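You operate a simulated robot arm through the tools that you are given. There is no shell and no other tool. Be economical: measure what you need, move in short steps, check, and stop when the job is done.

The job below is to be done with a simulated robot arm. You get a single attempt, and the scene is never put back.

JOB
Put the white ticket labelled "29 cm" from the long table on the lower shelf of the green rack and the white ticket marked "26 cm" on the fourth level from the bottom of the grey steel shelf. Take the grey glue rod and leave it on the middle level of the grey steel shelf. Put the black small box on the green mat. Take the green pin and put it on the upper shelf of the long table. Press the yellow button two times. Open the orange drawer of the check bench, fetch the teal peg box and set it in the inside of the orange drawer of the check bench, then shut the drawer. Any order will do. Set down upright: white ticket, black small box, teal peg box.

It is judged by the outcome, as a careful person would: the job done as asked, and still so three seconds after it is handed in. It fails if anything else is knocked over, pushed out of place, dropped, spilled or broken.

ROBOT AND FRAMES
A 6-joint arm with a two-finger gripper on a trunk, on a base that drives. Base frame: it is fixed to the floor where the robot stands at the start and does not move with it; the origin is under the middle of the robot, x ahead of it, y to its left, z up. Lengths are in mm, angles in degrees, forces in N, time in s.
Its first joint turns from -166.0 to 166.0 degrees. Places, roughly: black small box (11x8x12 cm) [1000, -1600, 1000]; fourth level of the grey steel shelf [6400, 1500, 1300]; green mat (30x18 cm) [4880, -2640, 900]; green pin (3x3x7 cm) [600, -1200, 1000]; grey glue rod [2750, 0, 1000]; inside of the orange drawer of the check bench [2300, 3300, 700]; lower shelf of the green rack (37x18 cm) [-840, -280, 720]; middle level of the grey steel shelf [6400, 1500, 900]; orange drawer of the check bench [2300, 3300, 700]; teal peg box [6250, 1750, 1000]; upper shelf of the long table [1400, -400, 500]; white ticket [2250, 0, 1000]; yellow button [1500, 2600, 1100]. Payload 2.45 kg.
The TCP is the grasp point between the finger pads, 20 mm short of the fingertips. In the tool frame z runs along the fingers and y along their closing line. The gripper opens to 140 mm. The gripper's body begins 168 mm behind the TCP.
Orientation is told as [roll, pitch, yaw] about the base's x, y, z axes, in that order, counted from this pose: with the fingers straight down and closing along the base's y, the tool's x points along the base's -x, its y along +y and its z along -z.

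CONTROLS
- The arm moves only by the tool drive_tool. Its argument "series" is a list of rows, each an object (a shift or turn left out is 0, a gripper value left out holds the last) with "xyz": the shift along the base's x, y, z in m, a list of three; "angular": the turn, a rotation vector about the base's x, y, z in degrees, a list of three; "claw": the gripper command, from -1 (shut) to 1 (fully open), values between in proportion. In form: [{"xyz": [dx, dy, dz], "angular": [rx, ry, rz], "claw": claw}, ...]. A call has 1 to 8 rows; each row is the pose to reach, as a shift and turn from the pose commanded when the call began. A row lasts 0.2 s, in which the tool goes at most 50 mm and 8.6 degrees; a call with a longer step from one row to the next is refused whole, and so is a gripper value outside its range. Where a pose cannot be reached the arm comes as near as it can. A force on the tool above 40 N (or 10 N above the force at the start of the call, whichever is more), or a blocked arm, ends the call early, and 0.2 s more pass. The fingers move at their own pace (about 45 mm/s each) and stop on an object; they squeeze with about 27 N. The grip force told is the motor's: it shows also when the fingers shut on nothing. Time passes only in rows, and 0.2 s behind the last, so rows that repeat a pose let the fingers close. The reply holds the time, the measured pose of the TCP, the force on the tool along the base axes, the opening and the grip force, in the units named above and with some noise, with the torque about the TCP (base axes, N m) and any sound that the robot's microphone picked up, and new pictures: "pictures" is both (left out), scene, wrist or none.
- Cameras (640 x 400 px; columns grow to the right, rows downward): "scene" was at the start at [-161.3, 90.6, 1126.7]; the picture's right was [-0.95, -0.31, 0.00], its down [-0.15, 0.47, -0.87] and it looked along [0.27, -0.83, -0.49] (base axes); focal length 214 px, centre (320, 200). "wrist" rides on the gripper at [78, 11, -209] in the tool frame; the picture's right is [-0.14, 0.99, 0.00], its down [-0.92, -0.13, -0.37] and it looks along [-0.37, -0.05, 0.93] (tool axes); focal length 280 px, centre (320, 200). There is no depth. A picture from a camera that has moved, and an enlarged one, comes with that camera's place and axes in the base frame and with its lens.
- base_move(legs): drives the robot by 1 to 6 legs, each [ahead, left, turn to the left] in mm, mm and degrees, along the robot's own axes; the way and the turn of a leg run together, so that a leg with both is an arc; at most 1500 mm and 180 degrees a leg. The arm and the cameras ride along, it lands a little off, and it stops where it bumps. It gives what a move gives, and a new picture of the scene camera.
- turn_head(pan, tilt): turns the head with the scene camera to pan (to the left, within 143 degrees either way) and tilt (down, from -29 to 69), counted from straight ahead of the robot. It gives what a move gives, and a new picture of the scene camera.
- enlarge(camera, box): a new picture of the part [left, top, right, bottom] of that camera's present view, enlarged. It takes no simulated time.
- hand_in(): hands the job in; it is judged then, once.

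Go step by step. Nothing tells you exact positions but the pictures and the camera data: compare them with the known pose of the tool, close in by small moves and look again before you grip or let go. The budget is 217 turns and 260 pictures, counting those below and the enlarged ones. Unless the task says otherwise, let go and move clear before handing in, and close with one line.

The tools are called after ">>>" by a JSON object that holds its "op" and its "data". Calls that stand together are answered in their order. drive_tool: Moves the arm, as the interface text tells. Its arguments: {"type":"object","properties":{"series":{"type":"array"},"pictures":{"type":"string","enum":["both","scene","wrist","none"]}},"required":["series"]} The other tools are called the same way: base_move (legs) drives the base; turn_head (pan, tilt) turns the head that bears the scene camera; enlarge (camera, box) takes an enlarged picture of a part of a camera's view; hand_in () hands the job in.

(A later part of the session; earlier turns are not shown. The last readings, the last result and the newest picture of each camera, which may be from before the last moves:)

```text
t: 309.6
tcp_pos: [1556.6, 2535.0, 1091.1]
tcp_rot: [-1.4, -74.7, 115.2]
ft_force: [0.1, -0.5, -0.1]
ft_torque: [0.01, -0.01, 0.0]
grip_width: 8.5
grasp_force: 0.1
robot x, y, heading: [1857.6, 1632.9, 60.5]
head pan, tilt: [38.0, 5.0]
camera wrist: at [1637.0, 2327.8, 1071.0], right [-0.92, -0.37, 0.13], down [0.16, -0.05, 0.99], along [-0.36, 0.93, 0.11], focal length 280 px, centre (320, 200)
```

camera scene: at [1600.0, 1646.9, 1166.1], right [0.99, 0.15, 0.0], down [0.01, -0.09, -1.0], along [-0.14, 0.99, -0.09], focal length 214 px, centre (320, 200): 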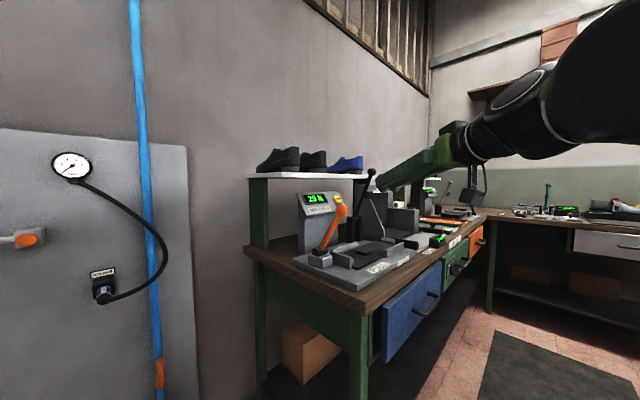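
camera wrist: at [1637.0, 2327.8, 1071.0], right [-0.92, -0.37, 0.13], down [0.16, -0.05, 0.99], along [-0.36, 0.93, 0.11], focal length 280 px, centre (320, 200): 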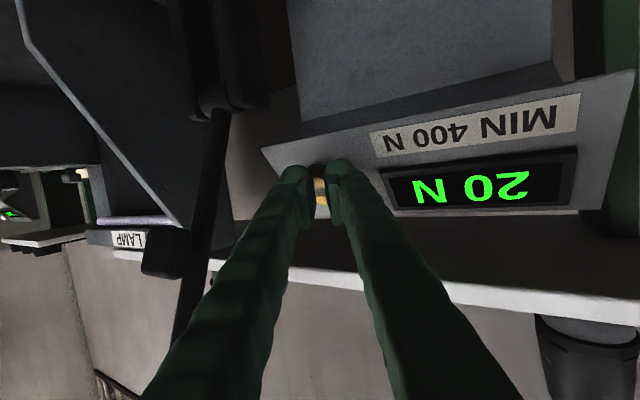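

>>> {"op": "drive_tool", "data": {"series": [{"xyz": [-0.002, 0.0045, -0.001]}, {"xyz": [-0.004, 0.009, -0.002]}, {"xyz": [-0.006, 0.0135, -0.003]}, {"xyz": [-0.008, 0.018, -0.004]}], "pictures": "none"}}

>>> {"op": "drive_tool", "data": {"series": [{"xyz": [-0.001, 0.003, -0.001]}, {"xyz": [-0.003, 0.006, -0.001]}, {"xyz": [-0.004, 0.009, -0.002]}], "pictures": "wrist"}}

```text
t: 310.5
tcp_pos: [1550.1, 2546.4, 1088.2]
tcp_rot: [-1.5, -74.7, 115.4]
ft_force: [3.0, -15.7, 14.2]
ft_torque: [0.06, 0.26, 0.27]
grip_width: 9.8
grasp_force: 1.1
robot x, y, heading: [1860.2, 1631.7, 60.5]
head pan, tilt: [38.0, 5.0]
heard: click
stopped in row 4: the force on the tool passed its limit at 51 N (the readings are from after the stop); the commanded pose is now the measured one
```

```text
t: 310.9
tcp_pos: [1549.6, 2545.5, 1087.9]
tcp_rot: [-1.3, -74.8, 115.2]
ft_force: [5.4, -21.1, 19.9]
ft_torque: [0.0, 0.31, 0.36]
grip_width: 9.7
grasp_force: 1.2
robot x, y, heading: [1859.3, 1633.2, 60.4]
head pan, tilt: [38.0, 5.0]
stopped in row 1: the force on the tool passed its limit at 47 N (the readings are from after the stop); the commanded pose is now the measured one
camera wrist: at [1630.2, 2339.4, 1067.9], right [-0.92, -0.37, 0.13], down [0.16, -0.05, 0.99], along [-0.36, 0.93, 0.11], focal length 280 px, centre (320, 200)
```

wrist: 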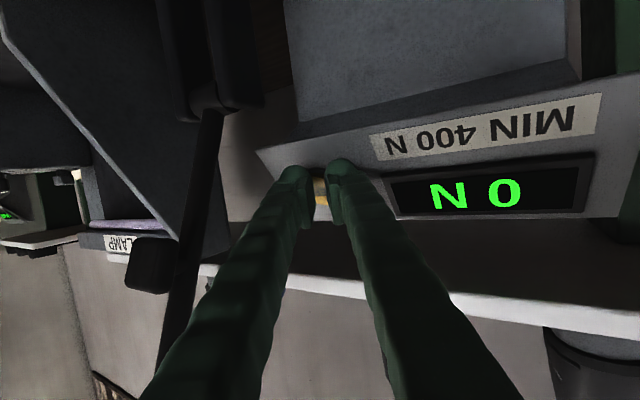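

Click heard and the display shows 0 N. Retreat, then press a second time.

>>> {"op": "drive_tool", "data": {"series": [{"xyz": [0.005, -0.011, 0.003]}, {"xyz": [0.012, -0.027, 0.006]}, {"xyz": [0.012, -0.027, 0.006]}, {"xyz": [0.012, -0.027, 0.006]}], "pictures": "none"}}

>>> {"op": "drive_tool", "data": {"series": [{"xyz": [-0.006, 0.013, -0.003]}, {"xyz": [-0.01, 0.022, -0.005]}, {"xyz": [-0.012, 0.027, -0.006]}, {"xyz": [-0.014, 0.031, -0.007]}], "pictures": "none"}}

```text
t: 311.9
tcp_pos: [1562.6, 2520.5, 1090.3]
tcp_rot: [-1.4, -74.6, 115.4]
ft_force: [0.2, 0.1, 0.6]
ft_torque: [0.03, 0.02, -0.02]
grip_width: 8.5
grasp_force: 0.0
robot x, y, heading: [1857.1, 1633.2, 60.2]
head pan, tilt: [38.0, 5.0]
```

```text
t: 312.8
tcp_pos: [1549.8, 2545.2, 1085.9]
tcp_rot: [-1.3, -74.7, 115.4]
ft_force: [4.2, -15.4, 16.0]
ft_torque: [-0.01, 0.28, 0.29]
grip_width: 9.6
grasp_force: 0.8
robot x, y, heading: [1859.5, 1627.7, 60.3]
head pan, tilt: [38.0, 5.0]
heard: click
stopped in row 4: the force on the tool passed its limit at 47 N (the readings are from after the stop); the commanded pose is now the measured one
```

Second click heard: the button is pressed twice. Retreat and drive to the orange drawer of the check bench.

>>> {"op": "drive_tool", "data": {"series": [{"xyz": [0.018, -0.04, 0.01]}, {"xyz": [0.036, -0.08, 0.02]}, {"xyz": [0.055, -0.12, 0.03]}, {"xyz": [0.073, -0.16, 0.039]}, {"xyz": [0.091, -0.2, 0.049]}, {"xyz": [0.11, -0.24, 0.059]}, {"xyz": [0.128, -0.28, 0.068]}, {"xyz": [0.147, -0.321, 0.078]}], "pictures": "none"}}

>>> {"op": "turn_head", "data": {"pan": 50, "tilt": 25}}

>>> {"op": "base_move", "data": {"legs": [[740, -251, 0], [740, -251, 0], [0, 0, 33]]}}

```text
t: 314.6
tcp_pos: [1698.0, 2226.2, 1160.1]
tcp_rot: [-1.3, -74.5, 115.5]
ft_force: [-0.1, 0.2, -0.8]
ft_torque: [-0.02, 0.01, 0.02]
grip_width: 8.4
grasp_force: 0.0
robot x, y, heading: [1860.4, 1630.5, 60.3]
head pan, tilt: [38.0, 5.0]
```

```text
t: 315.4
tcp_pos: [1697.1, 2227.0, 1161.1]
tcp_rot: [-1.5, -74.5, 115.3]
ft_force: [0.1, -0.6, 0.3]
ft_torque: [0.0, 0.04, 0.01]
grip_width: 8.5
grasp_force: 0.0
robot x, y, heading: [1857.7, 1628.5, 60.4]
head pan, tilt: [50.0, 25.0]
camera scene: at [1581.8, 1640.8, 1133.8], right [0.94, 0.35, 0.0], down [0.15, -0.4, -0.91], along [-0.32, 0.85, -0.42], focal length 214 px, centre (320, 200)
```

scene: 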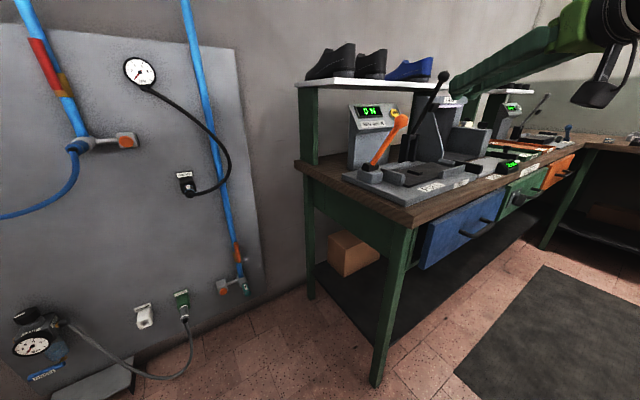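

```text
t: 325.1
tcp_pos: [2565.4, 3077.2, 1160.4]
tcp_rot: [-1.4, -74.4, 149.1]
ft_force: [-0.4, -0.7, 0.0]
ft_torque: [0.02, -0.01, 0.02]
grip_width: 8.4
grasp_force: 0.1
robot x, y, heading: [3029.0, 2673.2, 93.8]
head pan, tilt: [50.0, 25.0]
camera scene: at [2795.5, 2526.1, 1133.7], right [0.59, 0.81, 0.0], down [0.34, -0.25, -0.91], along [-0.73, 0.53, -0.42], focal length 214 px, centre (320, 200)
```

scene: 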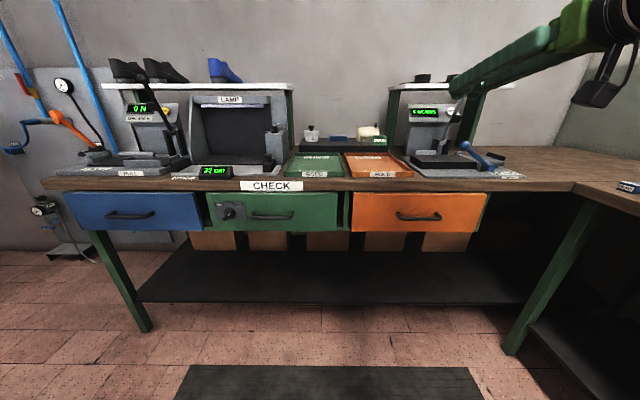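

The orange drawer's handle is at about [2467,3194,762]. I'll roll the tool so that the fingers close vertically on the bar, and come down in front.

>>> {"op": "drive_tool", "data": {"series": [{"angular": [-7.0, 4.2, -2.3], "claw": -0.5}, {"angular": [-14, 8.4, -4.6]}, {"angular": [-21, 12.6, -6.9]}, {"angular": [-28, 16.8, -9.2]}, {"angular": [-35, 21, -11.4]}, {"angular": [-42, 25.2, -13.7]}, {"angular": [-49, 29.4, -16]}, {"angular": [-56, 33.6, -18.3]}], "pictures": "none"}}

>>> {"op": "drive_tool", "data": {"series": [{"xyz": [0, 0.006, -0.04], "angular": [-5.1, 0, -2.9]}, {"xyz": [-0.002, 0.013, -0.08], "angular": [-10.3, 0, -5.8]}, {"xyz": [-0.004, 0.02, -0.12], "angular": [-15.4, 0, -8.8]}, {"xyz": [-0.006, 0.027, -0.165], "angular": [-20.6, 0, -11.7]}, {"xyz": [-0.008, 0.034, -0.21], "angular": [-25.7, 0, -14.6]}, {"xyz": [-0.01, 0.041, -0.255], "angular": [-25.7, 0, -14.6]}, {"xyz": [-0.012, 0.048, -0.3], "angular": [-25.7, 0, -14.6]}, {"xyz": [-0.015, 0.055, -0.338], "angular": [-25.7, 0, -14.6]}], "pictures": "both"}}

```text
t: 326.9
tcp_pos: [2564.8, 3077.8, 1161.8]
tcp_rot: [72.0, -21.2, 65.1]
ft_force: [-0.1, 0.3, 0.4]
ft_torque: [-0.01, -0.01, -0.01]
grip_width: 35.0
grasp_force: 0.1
robot x, y, heading: [3031.3, 2666.9, 94.2]
head pan, tilt: [50.0, 25.0]
```

```text
t: 328.7
tcp_pos: [2547.3, 3131.7, 821.6]
tcp_rot: [58.5, 0.8, 52.7]
ft_force: [-0.2, -0.1, -0.5]
ft_torque: [0.02, 0.05, -0.01]
grip_width: 35.3
grasp_force: 0.1
robot x, y, heading: [3031.4, 2671.8, 94.0]
head pan, tilt: [50.0, 25.0]
camera scene: at [2795.5, 2526.1, 1133.7], right [0.59, 0.81, 0.0], down [0.34, -0.25, -0.91], along [-0.73, 0.53, -0.42], focal length 214 px, centre (320, 200)
camera wrist: at [2638.4, 2966.9, 942.4], right [-0.32, 0.43, 0.84], down [0.86, 0.5, 0.07], along [-0.39, 0.75, -0.53], focal length 280 px, centre (320, 200)
```

scene: 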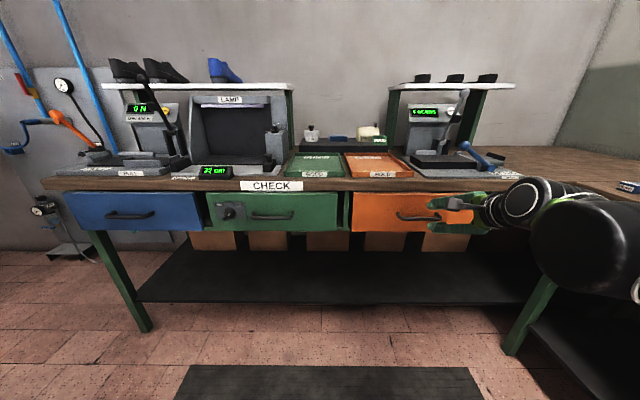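
wrist: 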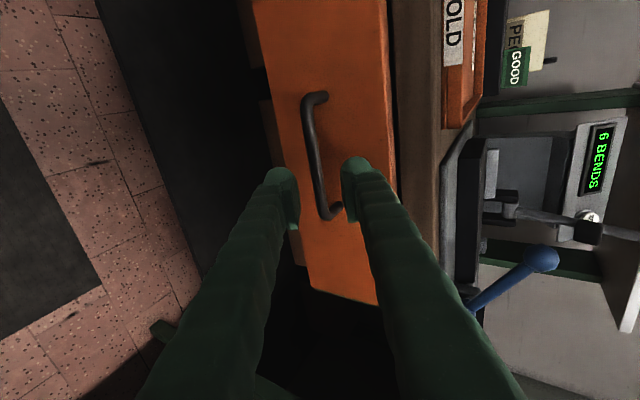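

The fingers straddle the handle nicely. Moving in and closing on the bar.

>>> {"op": "drive_tool", "data": {"series": [{"xyz": [-0.02, 0.014, -0.018]}, {"xyz": [-0.04, 0.028, -0.035]}, {"xyz": [-0.06, 0.041, -0.051]}, {"xyz": [-0.079, 0.054, -0.067]}, {"xyz": [-0.079, 0.054, -0.067]}], "pictures": "wrist"}}

```text
t: 329.9
tcp_pos: [2472.8, 3187.7, 756.4]
tcp_rot: [58.5, 0.7, 52.7]
ft_force: [0.3, 0.1, 0.2]
ft_torque: [-0.05, 0.01, 0.02]
grip_width: 35.2
grasp_force: 0.0
robot x, y, heading: [3029.2, 2672.1, 94.2]
head pan, tilt: [50.0, 25.0]
camera wrist: at [2562.5, 3020.8, 876.4], right [-0.32, 0.43, 0.84], down [0.86, 0.5, 0.07], along [-0.39, 0.75, -0.53], focal length 280 px, centre (320, 200)
```

wrist: 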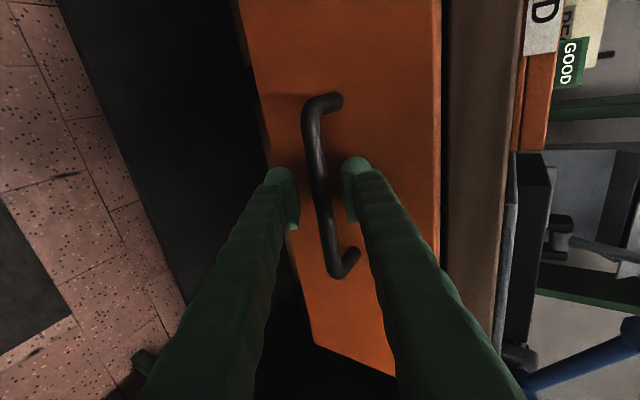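

>>> {"op": "drive_tool", "data": {"series": [{"claw": -1}, {"claw": -1}, {"claw": -1}, {"claw": -1}], "pictures": "none"}}

>>> {"op": "drive_tool", "data": {"series": [{"xyz": [0.016, -0.012, 0]}, {"xyz": [0.032, -0.024, 0]}, {"xyz": [0.048, -0.036, 0]}, {"xyz": [0.064, -0.048, 0]}, {"xyz": [0.08, -0.06, 0]}, {"xyz": [0.096, -0.072, 0]}], "pictures": "scene"}}

```text
t: 330.9
tcp_pos: [2470.9, 3187.1, 757.4]
tcp_rot: [58.7, 0.6, 52.7]
ft_force: [-3.6, 1.2, 14.4]
ft_torque: [0.92, -0.79, 0.56]
grip_width: 8.8
grasp_force: 36.5
robot x, y, heading: [3028.5, 2675.2, 93.9]
head pan, tilt: [50.0, 25.0]
stopped in row 4: the force on the tool passed its limit at 41 N (the readings are from after the stop); the commanded pose is now the measured one
```

```text
t: 332.4
tcp_pos: [2568.7, 3115.5, 757.4]
tcp_rot: [58.6, 0.6, 52.7]
ft_force: [10.0, 11.5, 22.4]
ft_torque: [0.97, -0.87, 0.4]
grip_width: 9.0
grasp_force: 36.7
robot x, y, heading: [3034.3, 2671.5, 94.0]
head pan, tilt: [50.0, 25.0]
camera scene: at [2796.1, 2526.4, 1133.8], right [0.59, 0.81, 0.0], down [0.34, -0.25, -0.91], along [-0.73, 0.53, -0.42], focal length 214 px, centre (320, 200)
```

scene: 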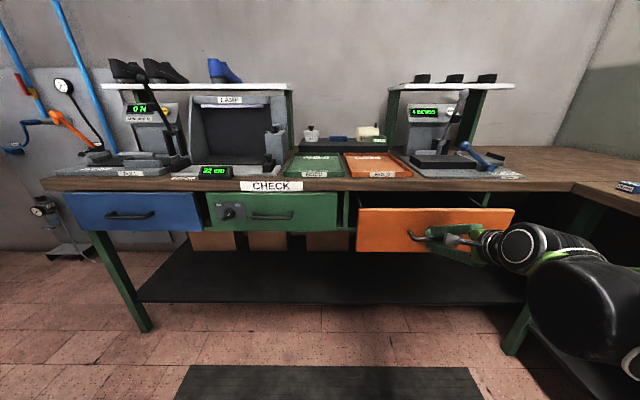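

The drawer opens. Pull further.

>>> {"op": "drive_tool", "data": {"series": [{"xyz": [0.016, -0.012, 0]}, {"xyz": [0.032, -0.024, 0]}, {"xyz": [0.048, -0.036, 0]}, {"xyz": [0.064, -0.048, 0]}, {"xyz": [0.08, -0.06, 0]}, {"xyz": [0.096, -0.072, 0]}, {"xyz": [0.112, -0.084, 0]}], "pictures": "scene"}}

```text
t: 333.1
tcp_pos: [2609.8, 3085.1, 757.2]
tcp_rot: [58.7, 0.5, 52.7]
ft_force: [0.1, 3.4, 10.4]
ft_torque: [1.04, -0.8, 0.49]
grip_width: 8.8
grasp_force: 35.8
robot x, y, heading: [3032.1, 2675.1, 93.9]
head pan, tilt: [50.0, 25.0]
stopped in row 3: the force on the tool passed its limit at 41 N (the readings are from after the stop); the commanded pose is now the measured one
camera scene: at [2795.5, 2526.2, 1133.7], right [0.59, 0.81, 0.0], down [0.34, -0.25, -0.91], along [-0.73, 0.53, -0.42], focal length 214 px, centre (320, 200)
```

scene: 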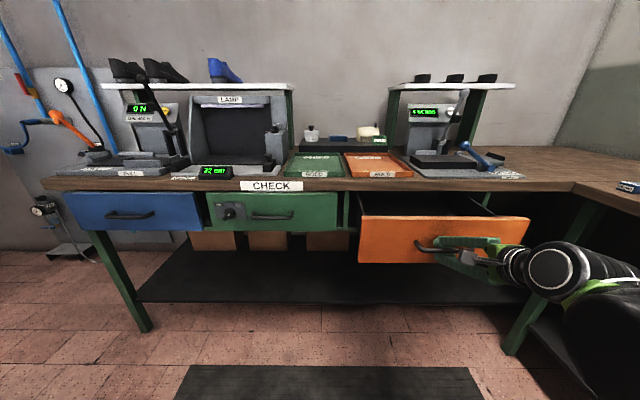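

>>> {"op": "drive_tool", "data": {"series": [{"xyz": [0.012, -0.009, 0]}, {"xyz": [0.024, -0.018, 0]}, {"xyz": [0.036, -0.027, 0]}, {"xyz": [0.048, -0.036, 0]}, {"xyz": [0.06, -0.045, 0]}, {"xyz": [0.072, -0.054, 0]}], "pictures": "none"}}

```text
t: 334.5
tcp_pos: [2682.0, 3030.8, 758.3]
tcp_rot: [58.7, 0.5, 52.6]
ft_force: [9.2, 13.2, 28.0]
ft_torque: [1.08, -0.93, 0.23]
grip_width: 8.6
grasp_force: 36.5
robot x, y, heading: [3029.0, 2672.4, 93.7]
head pan, tilt: [50.0, 25.0]
```

>>> {"op": "drive_tool", "data": {"series": [{"xyz": [0.012, -0.009, 0]}, {"xyz": [0.024, -0.018, 0]}, {"xyz": [0.036, -0.027, 0]}], "pictures": "scene"}}

```text
t: 335.3
tcp_pos: [2719.1, 3003.7, 758.1]
tcp_rot: [58.7, 0.7, 52.7]
ft_force: [11.9, 16.2, 18.8]
ft_torque: [1.0, -0.78, 0.46]
grip_width: 9.1
grasp_force: 36.5
robot x, y, heading: [3031.6, 2672.3, 94.2]
head pan, tilt: [50.0, 25.0]
camera scene: at [2796.1, 2526.3, 1133.8], right [0.59, 0.81, 0.0], down [0.34, -0.25, -0.91], along [-0.73, 0.53, -0.42], focal length 214 px, centre (320, 200)
```

scene: 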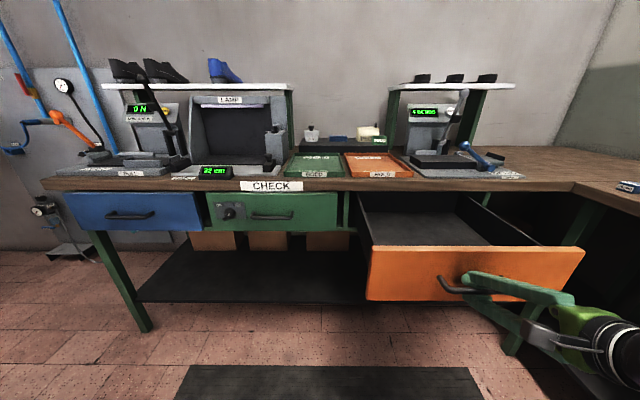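

The drawer is about 300 mm open. Releasing the handle, backing off and raising the tool while turning it back.

>>> {"op": "drive_tool", "data": {"series": [{"claw": -0.4}, {"claw": -0.4}, {"claw": -0.4}, {"xyz": [0.014, -0.01, 0.01]}, {"xyz": [0.035, -0.026, 0.025]}, {"xyz": [0.056, -0.042, 0.045]}], "pictures": "none"}}

>>> {"op": "drive_tool", "data": {"series": [{"xyz": [0, 0, 0.048], "angular": [5.2, -3.9, 3.75]}, {"xyz": [0, 0, 0.096], "angular": [10.4, -7.8, 7.5]}, {"xyz": [0, 0, 0.144], "angular": [15.6, -11.7, 11.25]}, {"xyz": [0, 0, 0.192], "angular": [20.8, -15.6, 15]}, {"xyz": [0, 0, 0.24], "angular": [26, -19.5, 18.75]}, {"xyz": [0, 0, 0.288], "angular": [31.2, -23.4, 22.5]}, {"xyz": [0, 0, 0.336], "angular": [36.4, -27.3, 26.25]}, {"xyz": [0, 0, 0.384], "angular": [41.6, -31.2, 30]}], "pictures": "none"}}

>>> {"op": "drive_tool", "data": {"series": [{"angular": [2.4, -6.5, 4.5]}, {"angular": [4.9, -13, 9]}, {"angular": [7.3, -19.6, 13.4]}, {"angular": [9.7, -26.1, 17.9]}], "pictures": "scene"}}

```text
t: 336.7
tcp_pos: [2760.8, 2993.2, 790.0]
tcp_rot: [58.7, 0.5, 52.8]
ft_force: [0.1, 0.4, 0.3]
ft_torque: [0.02, 0.01, 0.02]
grip_width: 42.2
grasp_force: 0.1
out of reach, approached as far as the arm can: row 5, 6
robot x, y, heading: [3031.9, 2668.4, 94.1]
head pan, tilt: [50.0, 25.0]
```

```text
t: 338.5
tcp_pos: [2760.6, 2991.6, 1173.1]
tcp_rot: [40.1, -48.4, 93.3]
ft_force: [0.3, 0.7, -0.4]
ft_torque: [-0.05, -0.03, -0.03]
grip_width: 42.0
grasp_force: 0.1
out of reach, approached as far as the arm can: row 1, 2, 3, 4, 5
robot x, y, heading: [3029.4, 2669.0, 93.9]
head pan, tilt: [50.0, 25.0]
```

```text
t: 339.5
tcp_pos: [2758.3, 2992.4, 1174.1]
tcp_rot: [-0.3, -44.7, 141.4]
ft_force: [1.1, 0.0, 0.0]
ft_torque: [0.02, -0.03, 0.04]
grip_width: 42.1
grasp_force: 0.1
robot x, y, heading: [3030.9, 2671.6, 94.1]
head pan, tilt: [50.0, 25.0]
camera scene: at [2795.5, 2526.2, 1133.7], right [0.59, 0.81, 0.0], down [0.34, -0.25, -0.91], along [-0.73, 0.53, -0.42], focal length 214 px, centre (320, 200)
```

scene: 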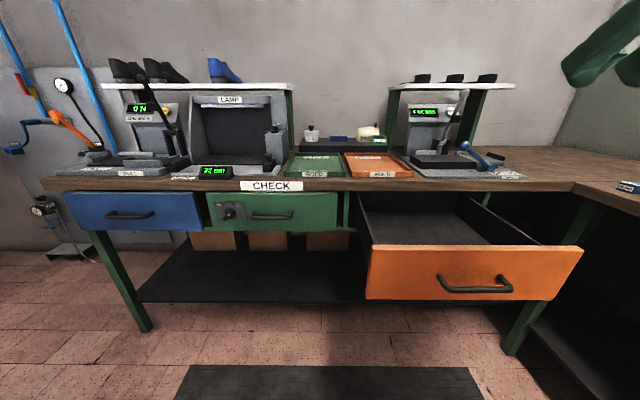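

The drawer stays open. Now I'll turn round and drive to the long table for the 26 cm ticket, passing well clear of the carton.

>>> {"op": "base_move", "data": {"legs": [[0, 0, 174], [656, -594, 0], [656, -594, 0], [655, -458, 0], [164, 129, 0]]}}

```text
t: 360.5
tcp_pos: [1543.2, 338.7, 1174.9]
tcp_rot: [-0.3, -44.7, -48.1]
ft_force: [-0.1, 0.7, 0.7]
ft_torque: [0.0, -0.04, -0.01]
grip_width: 41.9
grasp_force: 0.0
robot x, y, heading: [1328.2, 694.5, -95.3]
head pan, tilt: [50.0, 25.0]
camera scene: at [1585.6, 808.2, 1133.7], right [-0.71, -0.7, 0.0], down [-0.3, 0.3, -0.91], along [0.64, -0.65, -0.42], focal length 214 px, centre (320, 200)
```

scene: 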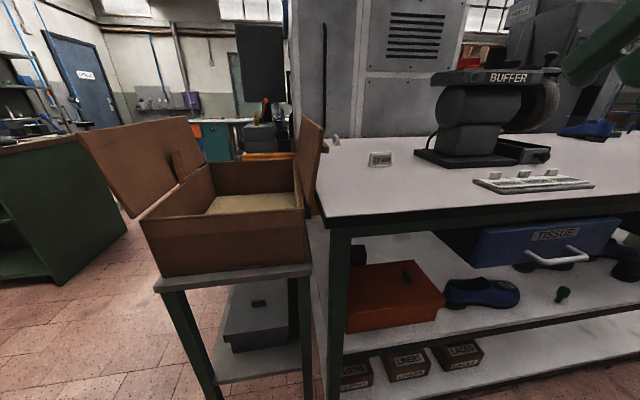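

Odometry drifted slightly; I'll correct the base position, then reach over between the carton flap and the buffer.

>>> {"op": "base_move", "data": {"legs": [[98, 122, 0]]}}

>>> {"op": "drive_tool", "data": {"series": [{"xyz": [0.028, 0.038, 0.01], "angular": [0, 0, 4]}, {"xyz": [0.057, 0.076, 0.02], "angular": [0, 0, 8]}, {"xyz": [0.085, 0.114, 0.02], "angular": [0, 0, 12]}, {"xyz": [0.114, 0.152, 0.02], "angular": [0, 0, 15]}, {"xyz": [0.15, 0.125, 0.02], "angular": [0, 0, 15]}, {"xyz": [0.186, 0.098, 0.02], "angular": [0, 0, 15]}, {"xyz": [0.222, 0.071, 0.02], "angular": [0, 0, 15]}, {"xyz": [0.258, 0.044, 0.02], "angular": [0, 0, 15]}], "pictures": "none"}}

>>> {"op": "drive_tool", "data": {"series": [{"xyz": [0.039, -0.029, 0]}, {"xyz": [0.078, -0.058, 0]}, {"xyz": [0.117, -0.087, 0]}, {"xyz": [0.156, -0.116, 0]}, {"xyz": [0.195, -0.145, 0]}, {"xyz": [0.234, -0.174, 0]}, {"xyz": [0.26, -0.194, -0.02]}, {"xyz": [0.27, -0.202, -0.05]}], "pictures": "wrist"}}

```text
t: 361.9
tcp_pos: [1655.8, 229.0, 1174.1]
tcp_rot: [-0.4, -44.7, -48.1]
ft_force: [0.4, -0.2, 0.3]
ft_torque: [-0.05, 0.0, -0.01]
grip_width: 41.9
grasp_force: 0.1
robot x, y, heading: [1440.8, 587.9, -95.4]
head pan, tilt: [50.0, 25.0]
camera scene: at [1698.3, 698.4, 1133.7], right [-0.71, -0.7, 0.0], down [-0.3, 0.3, -0.91], along [0.64, -0.65, -0.42], focal length 214 px, centre (320, 200)
```

scene: 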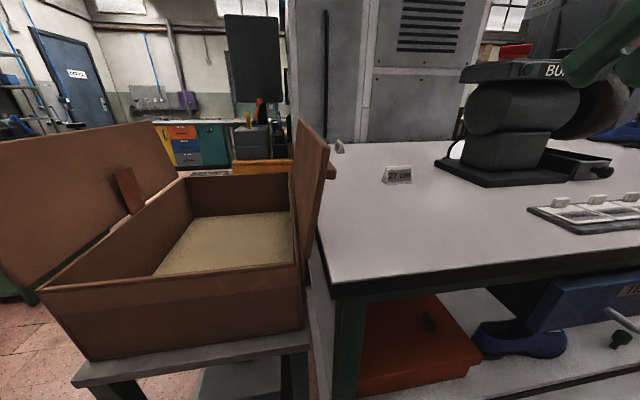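

```text
t: 363.7
tcp_pos: [1914.9, 274.3, 1195.0]
tcp_rot: [-0.2, -44.8, -33.2]
ft_force: [-0.1, 0.0, -0.3]
ft_torque: [-0.04, -0.04, -0.01]
grip_width: 42.0
grasp_force: 0.0
robot x, y, heading: [1441.4, 587.7, -95.4]
head pan, tilt: [50.0, 25.0]
```

```text
t: 365.5
tcp_pos: [2185.4, 70.9, 1143.9]
tcp_rot: [-0.2, -44.7, -33.2]
ft_force: [-0.2, -0.1, -0.4]
ft_torque: [0.0, -0.01, 0.03]
grip_width: 42.1
grasp_force: 0.2
robot x, y, heading: [1441.5, 586.4, -95.3]
head pan, tilt: [50.0, 25.0]
camera wrist: at [2022.7, 191.3, 1237.7], right [0.63, 0.77, 0.09], down [0.26, -0.32, 0.91], along [0.73, -0.55, -0.4], focal length 280 px, centre (320, 200)
```

wrist: 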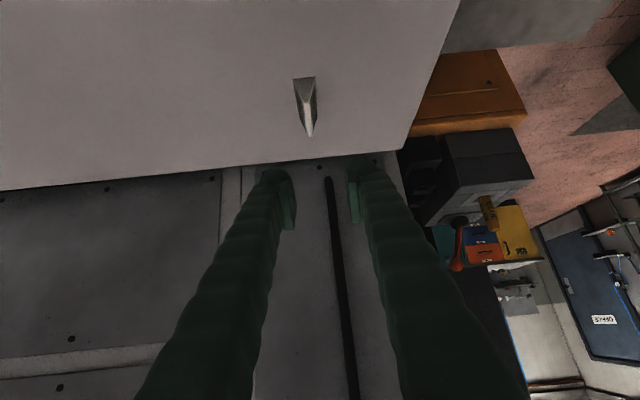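

Ticket 26 at about [2268,2]. Descend to just short of it.

>>> {"op": "drive_tool", "data": {"series": [{"xyz": [0.011, -0.01, -0.032], "angular": [0, 0, -1], "claw": 0.1}, {"xyz": [0.022, -0.02, -0.065], "angular": [0, 0, -2]}, {"xyz": [0.032, -0.029, -0.097], "angular": [0, 0, -4]}, {"xyz": [0.043, -0.039, -0.129], "angular": [0, 0, -4]}, {"xyz": [0.043, -0.039, -0.129], "angular": [0, 0, -4]}], "pictures": "wrist"}}

```text
t: 366.7
tcp_pos: [2228.7, 32.5, 1012.7]
tcp_rot: [-0.3, -44.7, -37.0]
ft_force: [1.2, 0.6, -0.3]
ft_torque: [0.01, -0.02, -0.01]
grip_width: 76.8
grasp_force: 0.1
robot x, y, heading: [1440.6, 588.7, -95.2]
head pan, tilt: [50.0, 25.0]
camera wrist: at [2073.4, 163.6, 1107.9], right [0.68, 0.73, 0.09], down [0.24, -0.34, 0.91], along [0.69, -0.6, -0.4], focal length 280 px, centre (320, 200)
```

wrist: 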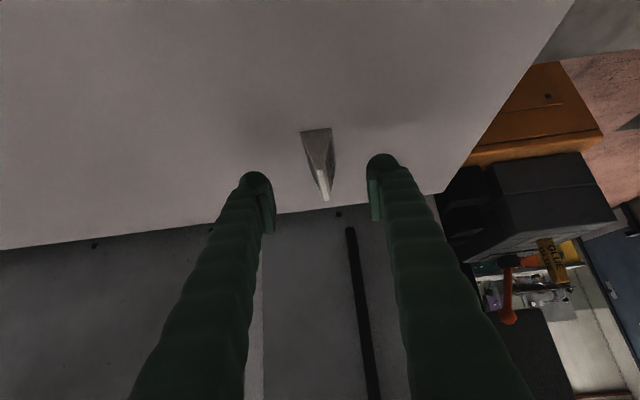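

>>> {"op": "drive_tool", "data": {"series": [{"xyz": [0.014, -0.012, -0.016], "angular": [0, 0, -2]}, {"xyz": [0.028, -0.023, -0.032], "angular": [0, 0, -2]}, {"xyz": [0.041, -0.034, -0.047], "angular": [0, 0, -2]}, {"xyz": [0.041, -0.034, -0.047], "angular": [0, 0, -2]}, {"xyz": [0.041, -0.034, -0.047], "angular": [0, 0, -2], "claw": -1}, {"xyz": [0.041, -0.034, -0.047], "angular": [0, 0, -2], "claw": -1}, {"xyz": [0.041, -0.034, -0.047], "angular": [0, 0, -2], "claw": -1}, {"xyz": [0.041, -0.034, -0.047], "angular": [0, 0, -2], "claw": -1}], "pictures": "wrist"}}

```text
t: 368.5
tcp_pos: [2269.9, -0.3, 966.5]
tcp_rot: [-0.3, -44.7, -39.0]
ft_force: [-0.1, 0.8, -0.4]
ft_torque: [0.0, 0.02, -0.02]
grip_width: 22.8
grasp_force: 27.0
robot x, y, heading: [1440.1, 589.7, -95.5]
head pan, tilt: [50.0, 25.0]
camera wrist: at [2119.6, 135.3, 1060.9], right [0.7, 0.7, 0.09], down [0.23, -0.35, 0.91], along [0.67, -0.62, -0.4], focal length 280 px, centre (320, 200)
```

wrist: 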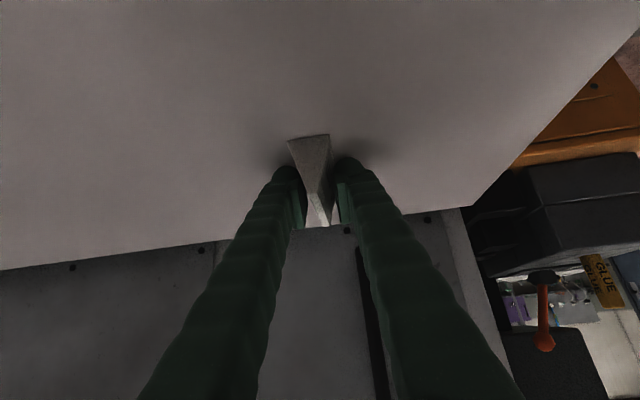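

Gripped at 22.8 mm. Lift, with the claw command limited so the wedge cannot creep out far.

>>> {"op": "drive_tool", "data": {"series": [{"xyz": [0, 0, 0.02], "claw": -0.72}, {"xyz": [0, 0, 0.05]}, {"xyz": [0, 0, 0.095]}, {"xyz": [0, 0, 0.14]}, {"xyz": [-0.005, 0.004, 0.185]}, {"xyz": [-0.025, 0.019, 0.22]}, {"xyz": [-0.06, 0.045, 0.235]}, {"xyz": [-0.095, 0.071, 0.24]}], "pictures": "wrist"}}

>>> {"op": "drive_tool", "data": {"series": [{"xyz": [-0.039, 0.029, 0]}, {"xyz": [-0.078, 0.058, 0]}, {"xyz": [-0.117, 0.087, 0]}, {"xyz": [-0.156, 0.116, 0]}, {"xyz": [-0.195, 0.145, 0]}, {"xyz": [-0.234, 0.174, 0]}, {"xyz": [-0.273, 0.203, 0]}, {"xyz": [-0.312, 0.232, 0]}], "pictures": "none"}}

```text
t: 370.3
tcp_pos: [2177.6, 67.5, 1209.5]
tcp_rot: [-0.2, -44.6, -39.2]
ft_force: [-0.1, -0.3, -1.0]
ft_torque: [0.02, 0.02, 0.02]
grip_width: 22.1
grasp_force: 27.4
robot x, y, heading: [1436.7, 587.8, -95.3]
head pan, tilt: [50.0, 25.0]
camera wrist: at [2026.4, 205.2, 1303.4], right [0.7, 0.7, 0.09], down [0.23, -0.35, 0.91], along [0.67, -0.62, -0.4], focal length 280 px, centre (320, 200)
```

wrist: 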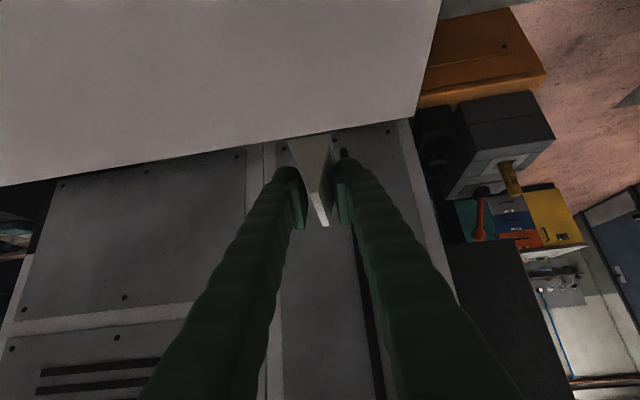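

```text
t: 372.1
tcp_pos: [1862.5, 298.4, 1209.1]
tcp_rot: [-0.2, -44.7, -39.1]
ft_force: [0.4, -0.6, 0.2]
ft_torque: [0.0, 0.02, -0.02]
grip_width: 21.8
grasp_force: 26.7
robot x, y, heading: [1441.0, 590.8, -95.5]
head pan, tilt: [50.0, 25.0]
```

>>> {"op": "base_move", "data": {"legs": [[-208, -341, 0], [0, 0, 97]]}}

```text
t: 378.7
tcp_pos: [1358.4, 1282.2, 1211.1]
tcp_rot: [-0.2, -44.8, 57.8]
ft_force: [0.3, -0.8, 0.4]
ft_torque: [0.02, -0.01, 0.03]
grip_width: 20.9
grasp_force: 27.2
robot x, y, heading: [1123.0, 830.2, 1.6]
head pan, tilt: [50.0, 25.0]
camera scene: at [983.0, 1072.9, 1133.7], right [0.78, -0.62, 0.0], down [-0.26, -0.33, -0.91], along [0.56, 0.71, -0.42], focal length 214 px, centre (320, 200)
```

scene: 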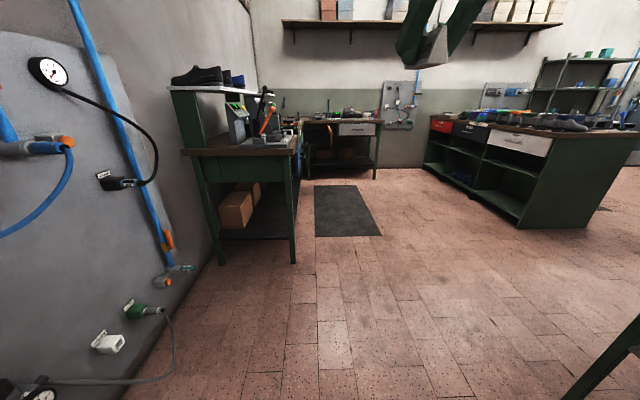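

>>> {"op": "base_move", "data": {"legs": [[769, 807, 0], [1053, -926, 0], [1160, -871, 0], [738, 487, 0], [738, 487, 0]]}}

```text
t: 406.5
tcp_pos: [5850.8, 1486.4, 1210.1]
tcp_rot: [-0.3, -44.6, 59.1]
ft_force: [0.2, 0.2, -0.5]
ft_torque: [0.03, 0.02, -0.01]
grip_width: 21.0
grasp_force: 0.6
robot x, y, heading: [5622.9, 1028.0, 2.7]
head pan, tilt: [50.0, 25.0]
camera scene: at [5480.5, 1267.6, 1133.7], right [0.8, -0.6, 0.0], down [-0.26, -0.34, -0.91], along [0.55, 0.72, -0.42], focal length 214 px, centre (320, 200)
```

scene: 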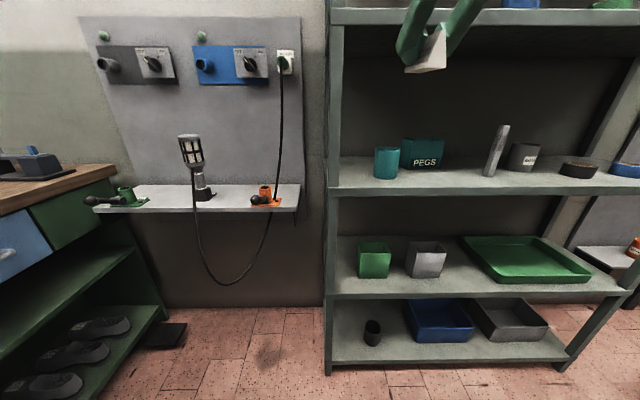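

The grip force reads low; I'll tighten and check the ticket.

>>> {"op": "drive_tool", "data": {"series": [{"claw": -0.85}, {"claw": -0.85}], "pictures": "wrist"}}

```text
t: 407.1
tcp_pos: [5850.0, 1487.4, 1209.5]
tcp_rot: [-0.2, -44.7, 59.2]
ft_force: [0.4, 0.8, 0.8]
ft_torque: [-0.02, -0.02, 0.0]
grip_width: 18.3
grasp_force: 26.8
robot x, y, heading: [5622.3, 1027.3, 2.6]
head pan, tilt: [50.0, 25.0]
camera wrist: at [5736.4, 1318.7, 1304.3], right [-0.8, 0.59, 0.09], down [0.31, 0.27, 0.91], along [0.52, 0.76, -0.4], focal length 280 px, centre (320, 200)
```

wrist: 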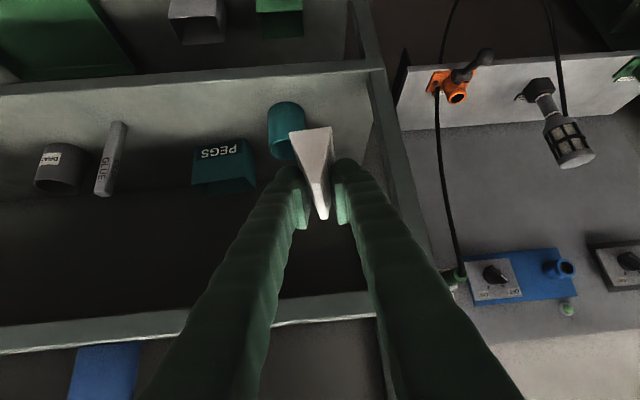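

Ticket is fine. Raise in front of the fourth level and look for the free space at its left part.

>>> {"op": "drive_tool", "data": {"series": [{"xyz": [0, 0, 0.045], "angular": [0, 0, -2]}, {"xyz": [0, 0, 0.09], "angular": [0, 0, -4]}, {"xyz": [0.0, 0, 0.135], "angular": [0, 0, -6]}, {"xyz": [0.0, 0, 0.18], "angular": [0, 0, -6]}, {"xyz": [0.04, -0.006, 0.19], "angular": [0, 0, -6]}, {"xyz": [0.08, -0.012, 0.19], "angular": [0, 0, -6]}, {"xyz": [0.12, -0.018, 0.19], "angular": [0, 0, -6]}], "pictures": "wrist"}}

>>> {"op": "turn_head", "data": {"pan": 50, "tilt": -5}}

```text
t: 408.7
tcp_pos: [5971.0, 1467.7, 1398.2]
tcp_rot: [-0.2, -44.7, 53.2]
ft_force: [-0.5, 0.2, -0.2]
ft_torque: [0.0, -0.02, 0.0]
grip_width: 17.8
grasp_force: 27.6
robot x, y, heading: [5619.8, 1028.5, 2.9]
head pan, tilt: [50.0, 25.0]
camera wrist: at [5840.2, 1313.7, 1493.2], right [-0.73, 0.67, 0.09], down [0.34, 0.24, 0.91], along [0.59, 0.7, -0.4], focal length 280 px, centre (320, 200)
```

wrist: 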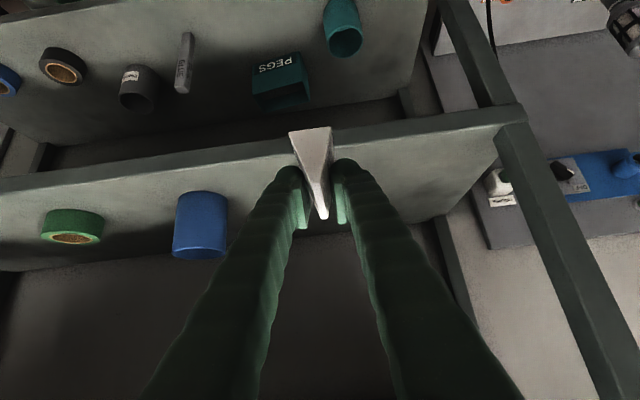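

```text
t: 409.6
tcp_pos: [5969.4, 1469.1, 1399.7]
tcp_rot: [-0.4, -44.7, 53.1]
ft_force: [0.4, 0.1, 0.4]
ft_torque: [0.02, -0.03, 0.03]
grip_width: 17.7
grasp_force: 27.0
robot x, y, heading: [5620.4, 1022.3, 2.8]
head pan, tilt: [50.0, -5.0]
camera scene: at [5477.7, 1263.9, 1181.7], right [0.8, -0.6, 0.0], down [0.05, 0.07, -1.0], along [0.6, 0.79, 0.09], focal length 214 px, centre (320, 200)
```

scene: 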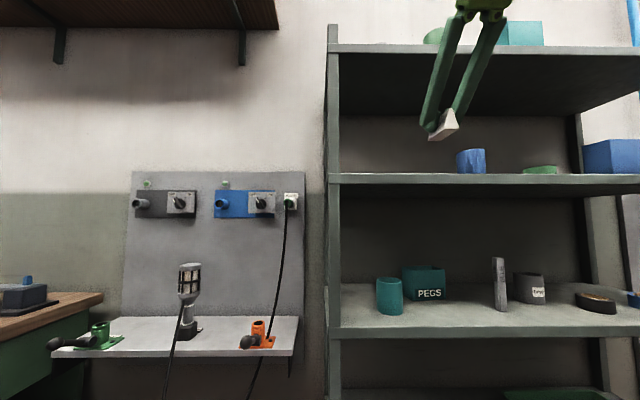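

The left part of the fourth level is free. Move in over it, staying high.

>>> {"op": "drive_tool", "data": {"series": [{"xyz": [0.028, 0.038, 0]}, {"xyz": [0.057, 0.076, 0]}, {"xyz": [0.085, 0.114, 0]}, {"xyz": [0.113, 0.151, 0]}, {"xyz": [0.113, 0.151, -0.015]}, {"xyz": [0.113, 0.151, -0.03]}, {"xyz": [0.113, 0.151, -0.03]}], "pictures": "both"}}

```text
t: 411.2
tcp_pos: [6085.2, 1620.9, 1370.8]
tcp_rot: [-0.2, -44.7, 53.1]
ft_force: [-0.1, 0.0, -0.2]
ft_torque: [0.03, 0.0, -0.01]
grip_width: 17.5
grasp_force: 26.8
robot x, y, heading: [5621.8, 1028.6, 2.8]
head pan, tilt: [50.0, -5.0]
camera scene: at [5477.8, 1264.0, 1181.8], right [0.8, -0.6, 0.0], down [0.05, 0.07, -1.0], along [0.6, 0.79, 0.09], focal length 214 px, centre (320, 200)
camera wrist: at [5954.3, 1466.5, 1465.2], right [-0.73, 0.68, 0.09], down [0.34, 0.24, 0.91], along [0.59, 0.7, -0.4], focal length 280 px, centre (320, 200)
```

scene: 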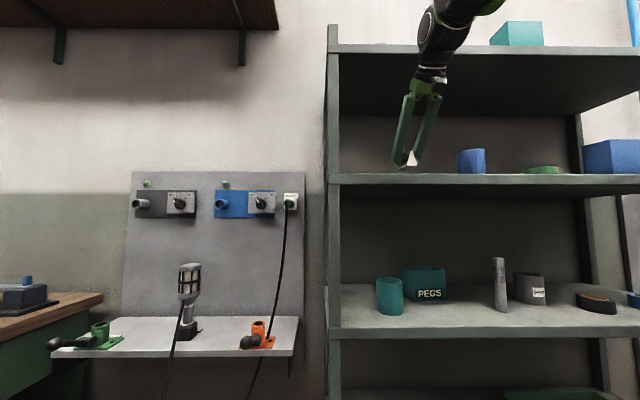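
wrist: 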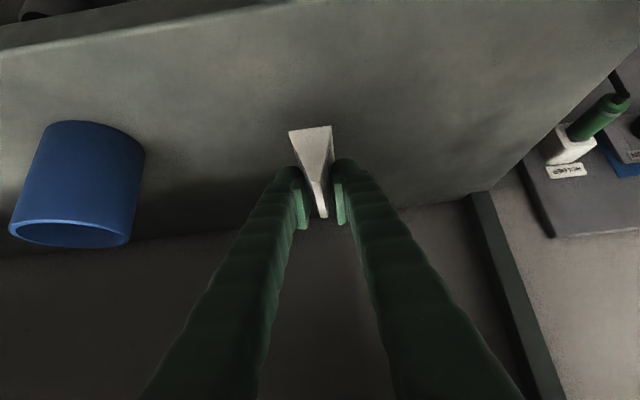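

Over the level now. Lowering in small steps to contact.

>>> {"op": "drive_tool", "data": {"series": [{"xyz": [0, 0, -0.006]}, {"xyz": [0, 0, -0.012]}, {"xyz": [0, 0, -0.016]}, {"xyz": [0, 0, -0.02]}, {"xyz": [0, 0, -0.02]}], "pictures": "none"}}

>>> {"op": "drive_tool", "data": {"series": [{"xyz": [0, 0, -0.003]}, {"xyz": [0, 0, -0.006]}, {"xyz": [0, 0, -0.009]}, {"xyz": [0, 0, -0.009]}], "pictures": "none"}}

```text
t: 412.4
tcp_pos: [6084.4, 1619.5, 1349.7]
tcp_rot: [-0.1, -44.7, 53.1]
ft_force: [-0.4, -1.3, -0.9]
ft_torque: [0.02, 0.01, -0.01]
grip_width: 17.2
grasp_force: 26.9
robot x, y, heading: [5621.0, 1024.3, 2.7]
head pan, tilt: [50.0, -5.0]
```

```text
t: 413.4
tcp_pos: [6083.2, 1619.6, 1340.3]
tcp_rot: [-0.3, -44.6, 53.0]
ft_force: [-0.8, 0.4, 0.7]
ft_torque: [-0.01, 0.02, -0.03]
grip_width: 17.1
grasp_force: 27.0
robot x, y, heading: [5621.1, 1026.8, 2.8]
head pan, tilt: [50.0, -5.0]
```

>>> {"op": "drive_tool", "data": {"series": [{"xyz": [0, 0, -0.003]}, {"xyz": [0, 0, -0.006]}, {"xyz": [0, 0, -0.009]}, {"xyz": [0, 0, -0.009]}], "pictures": "none"}}

>>> {"op": "drive_tool", "data": {"series": [{"xyz": [0, 0, -0.003]}, {"xyz": [0, 0, -0.006]}, {"xyz": [0, 0, -0.006]}], "pictures": "wrist"}}

```text
t: 414.4
tcp_pos: [6084.4, 1619.0, 1334.8]
tcp_rot: [-0.3, -45.1, 53.0]
ft_force: [-0.2, -3.1, 14.0]
ft_torque: [-0.21, 0.17, -0.04]
grip_width: 17.1
grasp_force: 26.8
robot x, y, heading: [5622.8, 1028.3, 2.8]
head pan, tilt: [50.0, -5.0]
stopped in row 4: the force on the tool passed its limit at 42 N (the readings are from after the stop); the commanded pose is now the measured one
```

```text
t: 414.8
tcp_pos: [6083.3, 1619.3, 1335.8]
tcp_rot: [-0.3, -45.2, 53.1]
ft_force: [-3.7, -4.6, 16.9]
ft_torque: [-0.29, 0.19, 0.0]
grip_width: 16.9
grasp_force: 27.0
robot x, y, heading: [5620.8, 1024.8, 2.8]
head pan, tilt: [50.0, -5.0]
stopped in row 2: the force on the tool passed its limit at 47 N (the readings are from after the stop); the commanded pose is now the measured one
camera wrist: at [5951.9, 1464.0, 1427.1], right [-0.73, 0.67, 0.09], down [0.33, 0.23, 0.91], along [0.59, 0.7, -0.4], focal length 280 px, centre (320, 200)
```

wrist: 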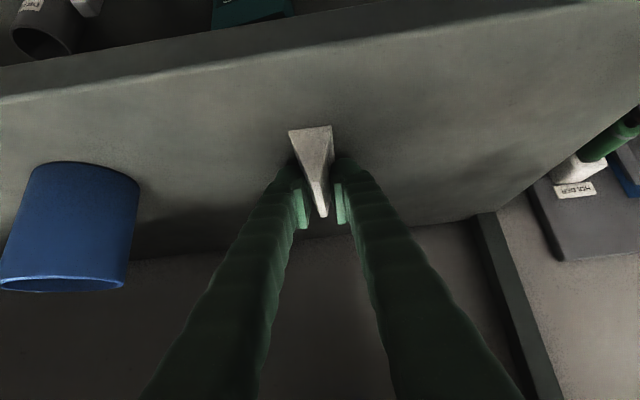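

Contact at z≈1335. Ease, open, back off.

>>> {"op": "drive_tool", "data": {"series": [{"xyz": [0, 0, 0.001]}, {"xyz": [0, 0, 0.001], "claw": -0.4}, {"xyz": [0, 0, 0.001], "claw": -0.4}, {"xyz": [0, 0, 0.001], "claw": -0.4}], "pictures": "none"}}

>>> {"op": "drive_tool", "data": {"series": [{"xyz": [-0.014, -0.019, 0.024]}, {"xyz": [-0.03, -0.04, 0.05]}, {"xyz": [-0.055, -0.073, 0.06]}, {"xyz": [-0.08, -0.107, 0.065]}, {"xyz": [-0.105, -0.14, 0.07]}, {"xyz": [-0.13, -0.174, 0.07]}], "pictures": "both"}}

```text
t: 415.8
tcp_pos: [6084.8, 1620.4, 1335.7]
tcp_rot: [-0.2, -45.1, 53.1]
ft_force: [-0.2, 0.1, 0.4]
ft_torque: [-0.01, 0.03, -0.02]
grip_width: 42.2
grasp_force: 0.0
robot x, y, heading: [5622.5, 1028.4, 2.9]
head pan, tilt: [50.0, -5.0]
```

```text
t: 417.2
tcp_pos: [5953.8, 1446.0, 1404.3]
tcp_rot: [-0.1, -45.1, 53.0]
ft_force: [-0.5, 0.1, -0.4]
ft_torque: [-0.04, 0.03, -0.01]
grip_width: 42.2
grasp_force: 0.0
robot x, y, heading: [5623.2, 1027.6, 2.8]
head pan, tilt: [50.0, -5.0]
camera scene: at [5478.0, 1264.3, 1181.8], right [0.8, -0.6, 0.0], down [0.05, 0.07, -1.0], along [0.6, 0.79, 0.09], focal length 214 px, centre (320, 200)
camera wrist: at [5821.9, 1290.3, 1497.3], right [-0.73, 0.67, 0.09], down [0.33, 0.23, 0.91], along [0.59, 0.7, -0.4], focal length 280 px, centre (320, 200)
```

scene: 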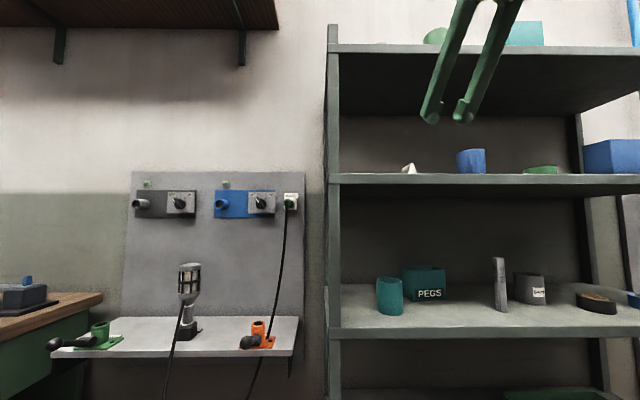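
wrist: 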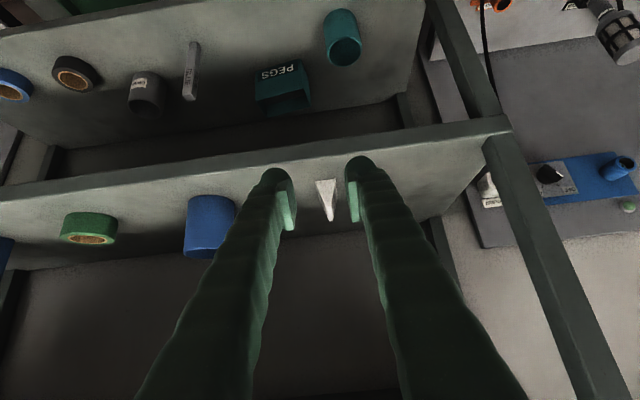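

Ticket 26 stands on the fourth level. Now the PEGS box: I'll enlarge it to measure.

>>> {"op": "enlarge", "data": {"camera": "wrist", "box": [220, 0, 400, 120]}}

>>> {"op": "enlarge", "data": {"camera": "scene", "box": [350, 240, 560, 340]}}

```text
3.33 times, centred on (310, 60) of wrist
camera zoom: at [5821.9, 1290.3, 1497.3], right [-0.73, 0.67, 0.09], down [0.33, 0.23, 0.91], along [0.59, 0.7, -0.4], focal length 935 px, centre (353, 667)
```

zoom: 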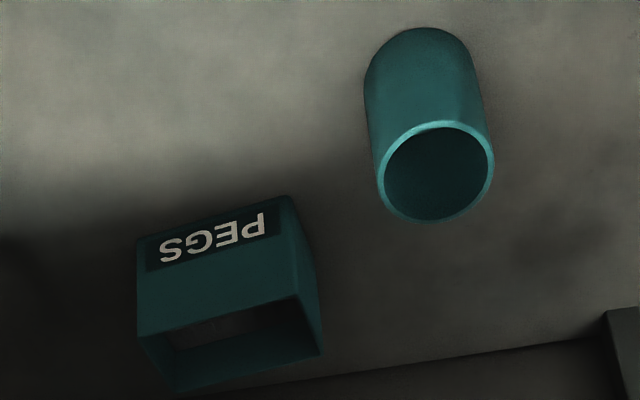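

```text
3.05 times, centred on (455, 290) of scene
camera zoom: at [5478.0, 1264.3, 1181.8], right [0.8, -0.6, 0.0], down [0.05, 0.07, -1.0], along [0.6, 0.79, 0.09], focal length 654 px, centre (-91, -74)
```

zoom: 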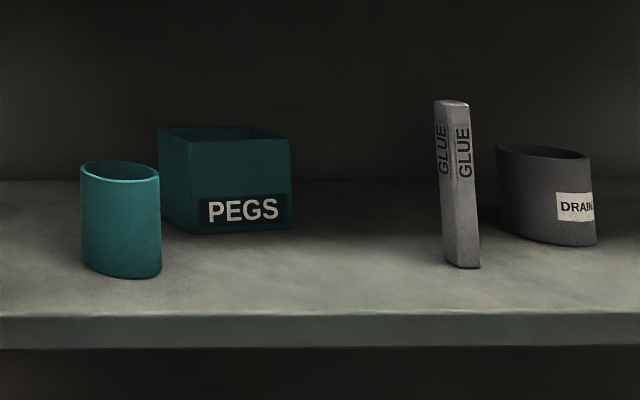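

The box is about 121 × 72 × 100 mm, front at u≈5040, turned ~6°. I'll roll the tool 180° so the wrist camera rides on top (needed for the drawer), while backing away from the shelf.

>>> {"op": "drive_tool", "data": {"series": [{"xyz": [-0.012, -0.016, 0], "angular": [3.6, 4.8, -6.0], "claw": 1}, {"xyz": [-0.024, -0.032, 0], "angular": [7.2, 9.6, -12]}, {"xyz": [-0.036, -0.048, 0], "angular": [10.8, 14.4, -18]}, {"xyz": [-0.048, -0.064, 0], "angular": [14.5, 19.2, -24]}, {"xyz": [-0.048, -0.064, 0], "angular": [18.1, 24, -30]}, {"xyz": [-0.048, -0.064, 0], "angular": [21.7, 28.8, -36]}, {"xyz": [-0.048, -0.064, 0], "angular": [25.3, 33.6, -42]}, {"xyz": [-0.048, -0.064, 0], "angular": [28.9, 38.4, -48.1]}], "pictures": "none"}}

>>> {"op": "drive_tool", "data": {"series": [{"angular": [3.6, 4.8, -6.0]}, {"angular": [7.2, 9.6, -12]}, {"angular": [10.8, 14.4, -18]}, {"angular": [14.5, 19.2, -24]}, {"angular": [18.1, 24, -30]}, {"angular": [21.7, 28.8, -36]}, {"angular": [25.3, 33.6, -42]}, {"angular": [28.9, 38.4, -48.1]}], "pictures": "none"}}

>>> {"op": "drive_tool", "data": {"series": [{"angular": [3.1, 4.1, -5.2]}, {"angular": [6.2, 8.3, -10.4]}, {"angular": [9.4, 12.4, -15.6]}, {"angular": [12.5, 16.6, -20.7]}, {"angular": [15.6, 20.7, -25.9]}, {"angular": [18.7, 24.8, -31.1]}], "pictures": "wrist"}}

```text
t: 419.0
tcp_pos: [5907.2, 1381.3, 1405.2]
tcp_rot: [42.6, -15.4, -21.2]
ft_force: [-0.1, 0.8, -0.7]
ft_torque: [-0.03, 0.0, 0.01]
grip_width: 139.8
grasp_force: 0.1
robot x, y, heading: [5626.1, 1024.3, 2.6]
head pan, tilt: [50.0, -5.0]
```

```text
t: 420.8
tcp_pos: [5906.0, 1382.0, 1404.6]
tcp_rot: [34.5, 30.4, -73.2]
ft_force: [-0.2, 0.7, 0.1]
ft_torque: [-0.02, 0.0, 0.01]
grip_width: 140.0
grasp_force: 0.0
robot x, y, heading: [5621.6, 1026.7, 2.8]
head pan, tilt: [50.0, -5.0]
```

```text
t: 422.2
tcp_pos: [5924.4, 1367.5, 1403.9]
tcp_rot: [-0.6, 44.9, -126.5]
ft_force: [0.0, -0.6, 0.1]
ft_torque: [0.01, 0.03, 0.01]
grip_width: 139.8
grasp_force: 0.1
out of reach, approached as far as the arm can: row 5, 6
robot x, y, heading: [5621.8, 1025.0, 2.8]
head pan, tilt: [50.0, -5.0]
camera wrist: at [5879.2, 1286.5, 1608.3], right [0.74, -0.66, -0.1], down [-0.64, -0.66, -0.39], along [0.19, 0.35, -0.92], focal length 280 px, centre (320, 200)
```

wrist: 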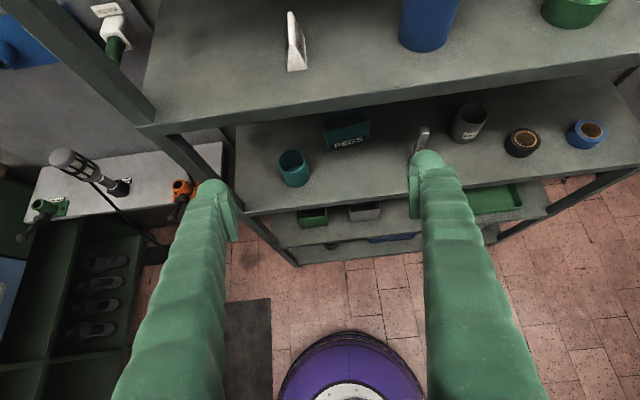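

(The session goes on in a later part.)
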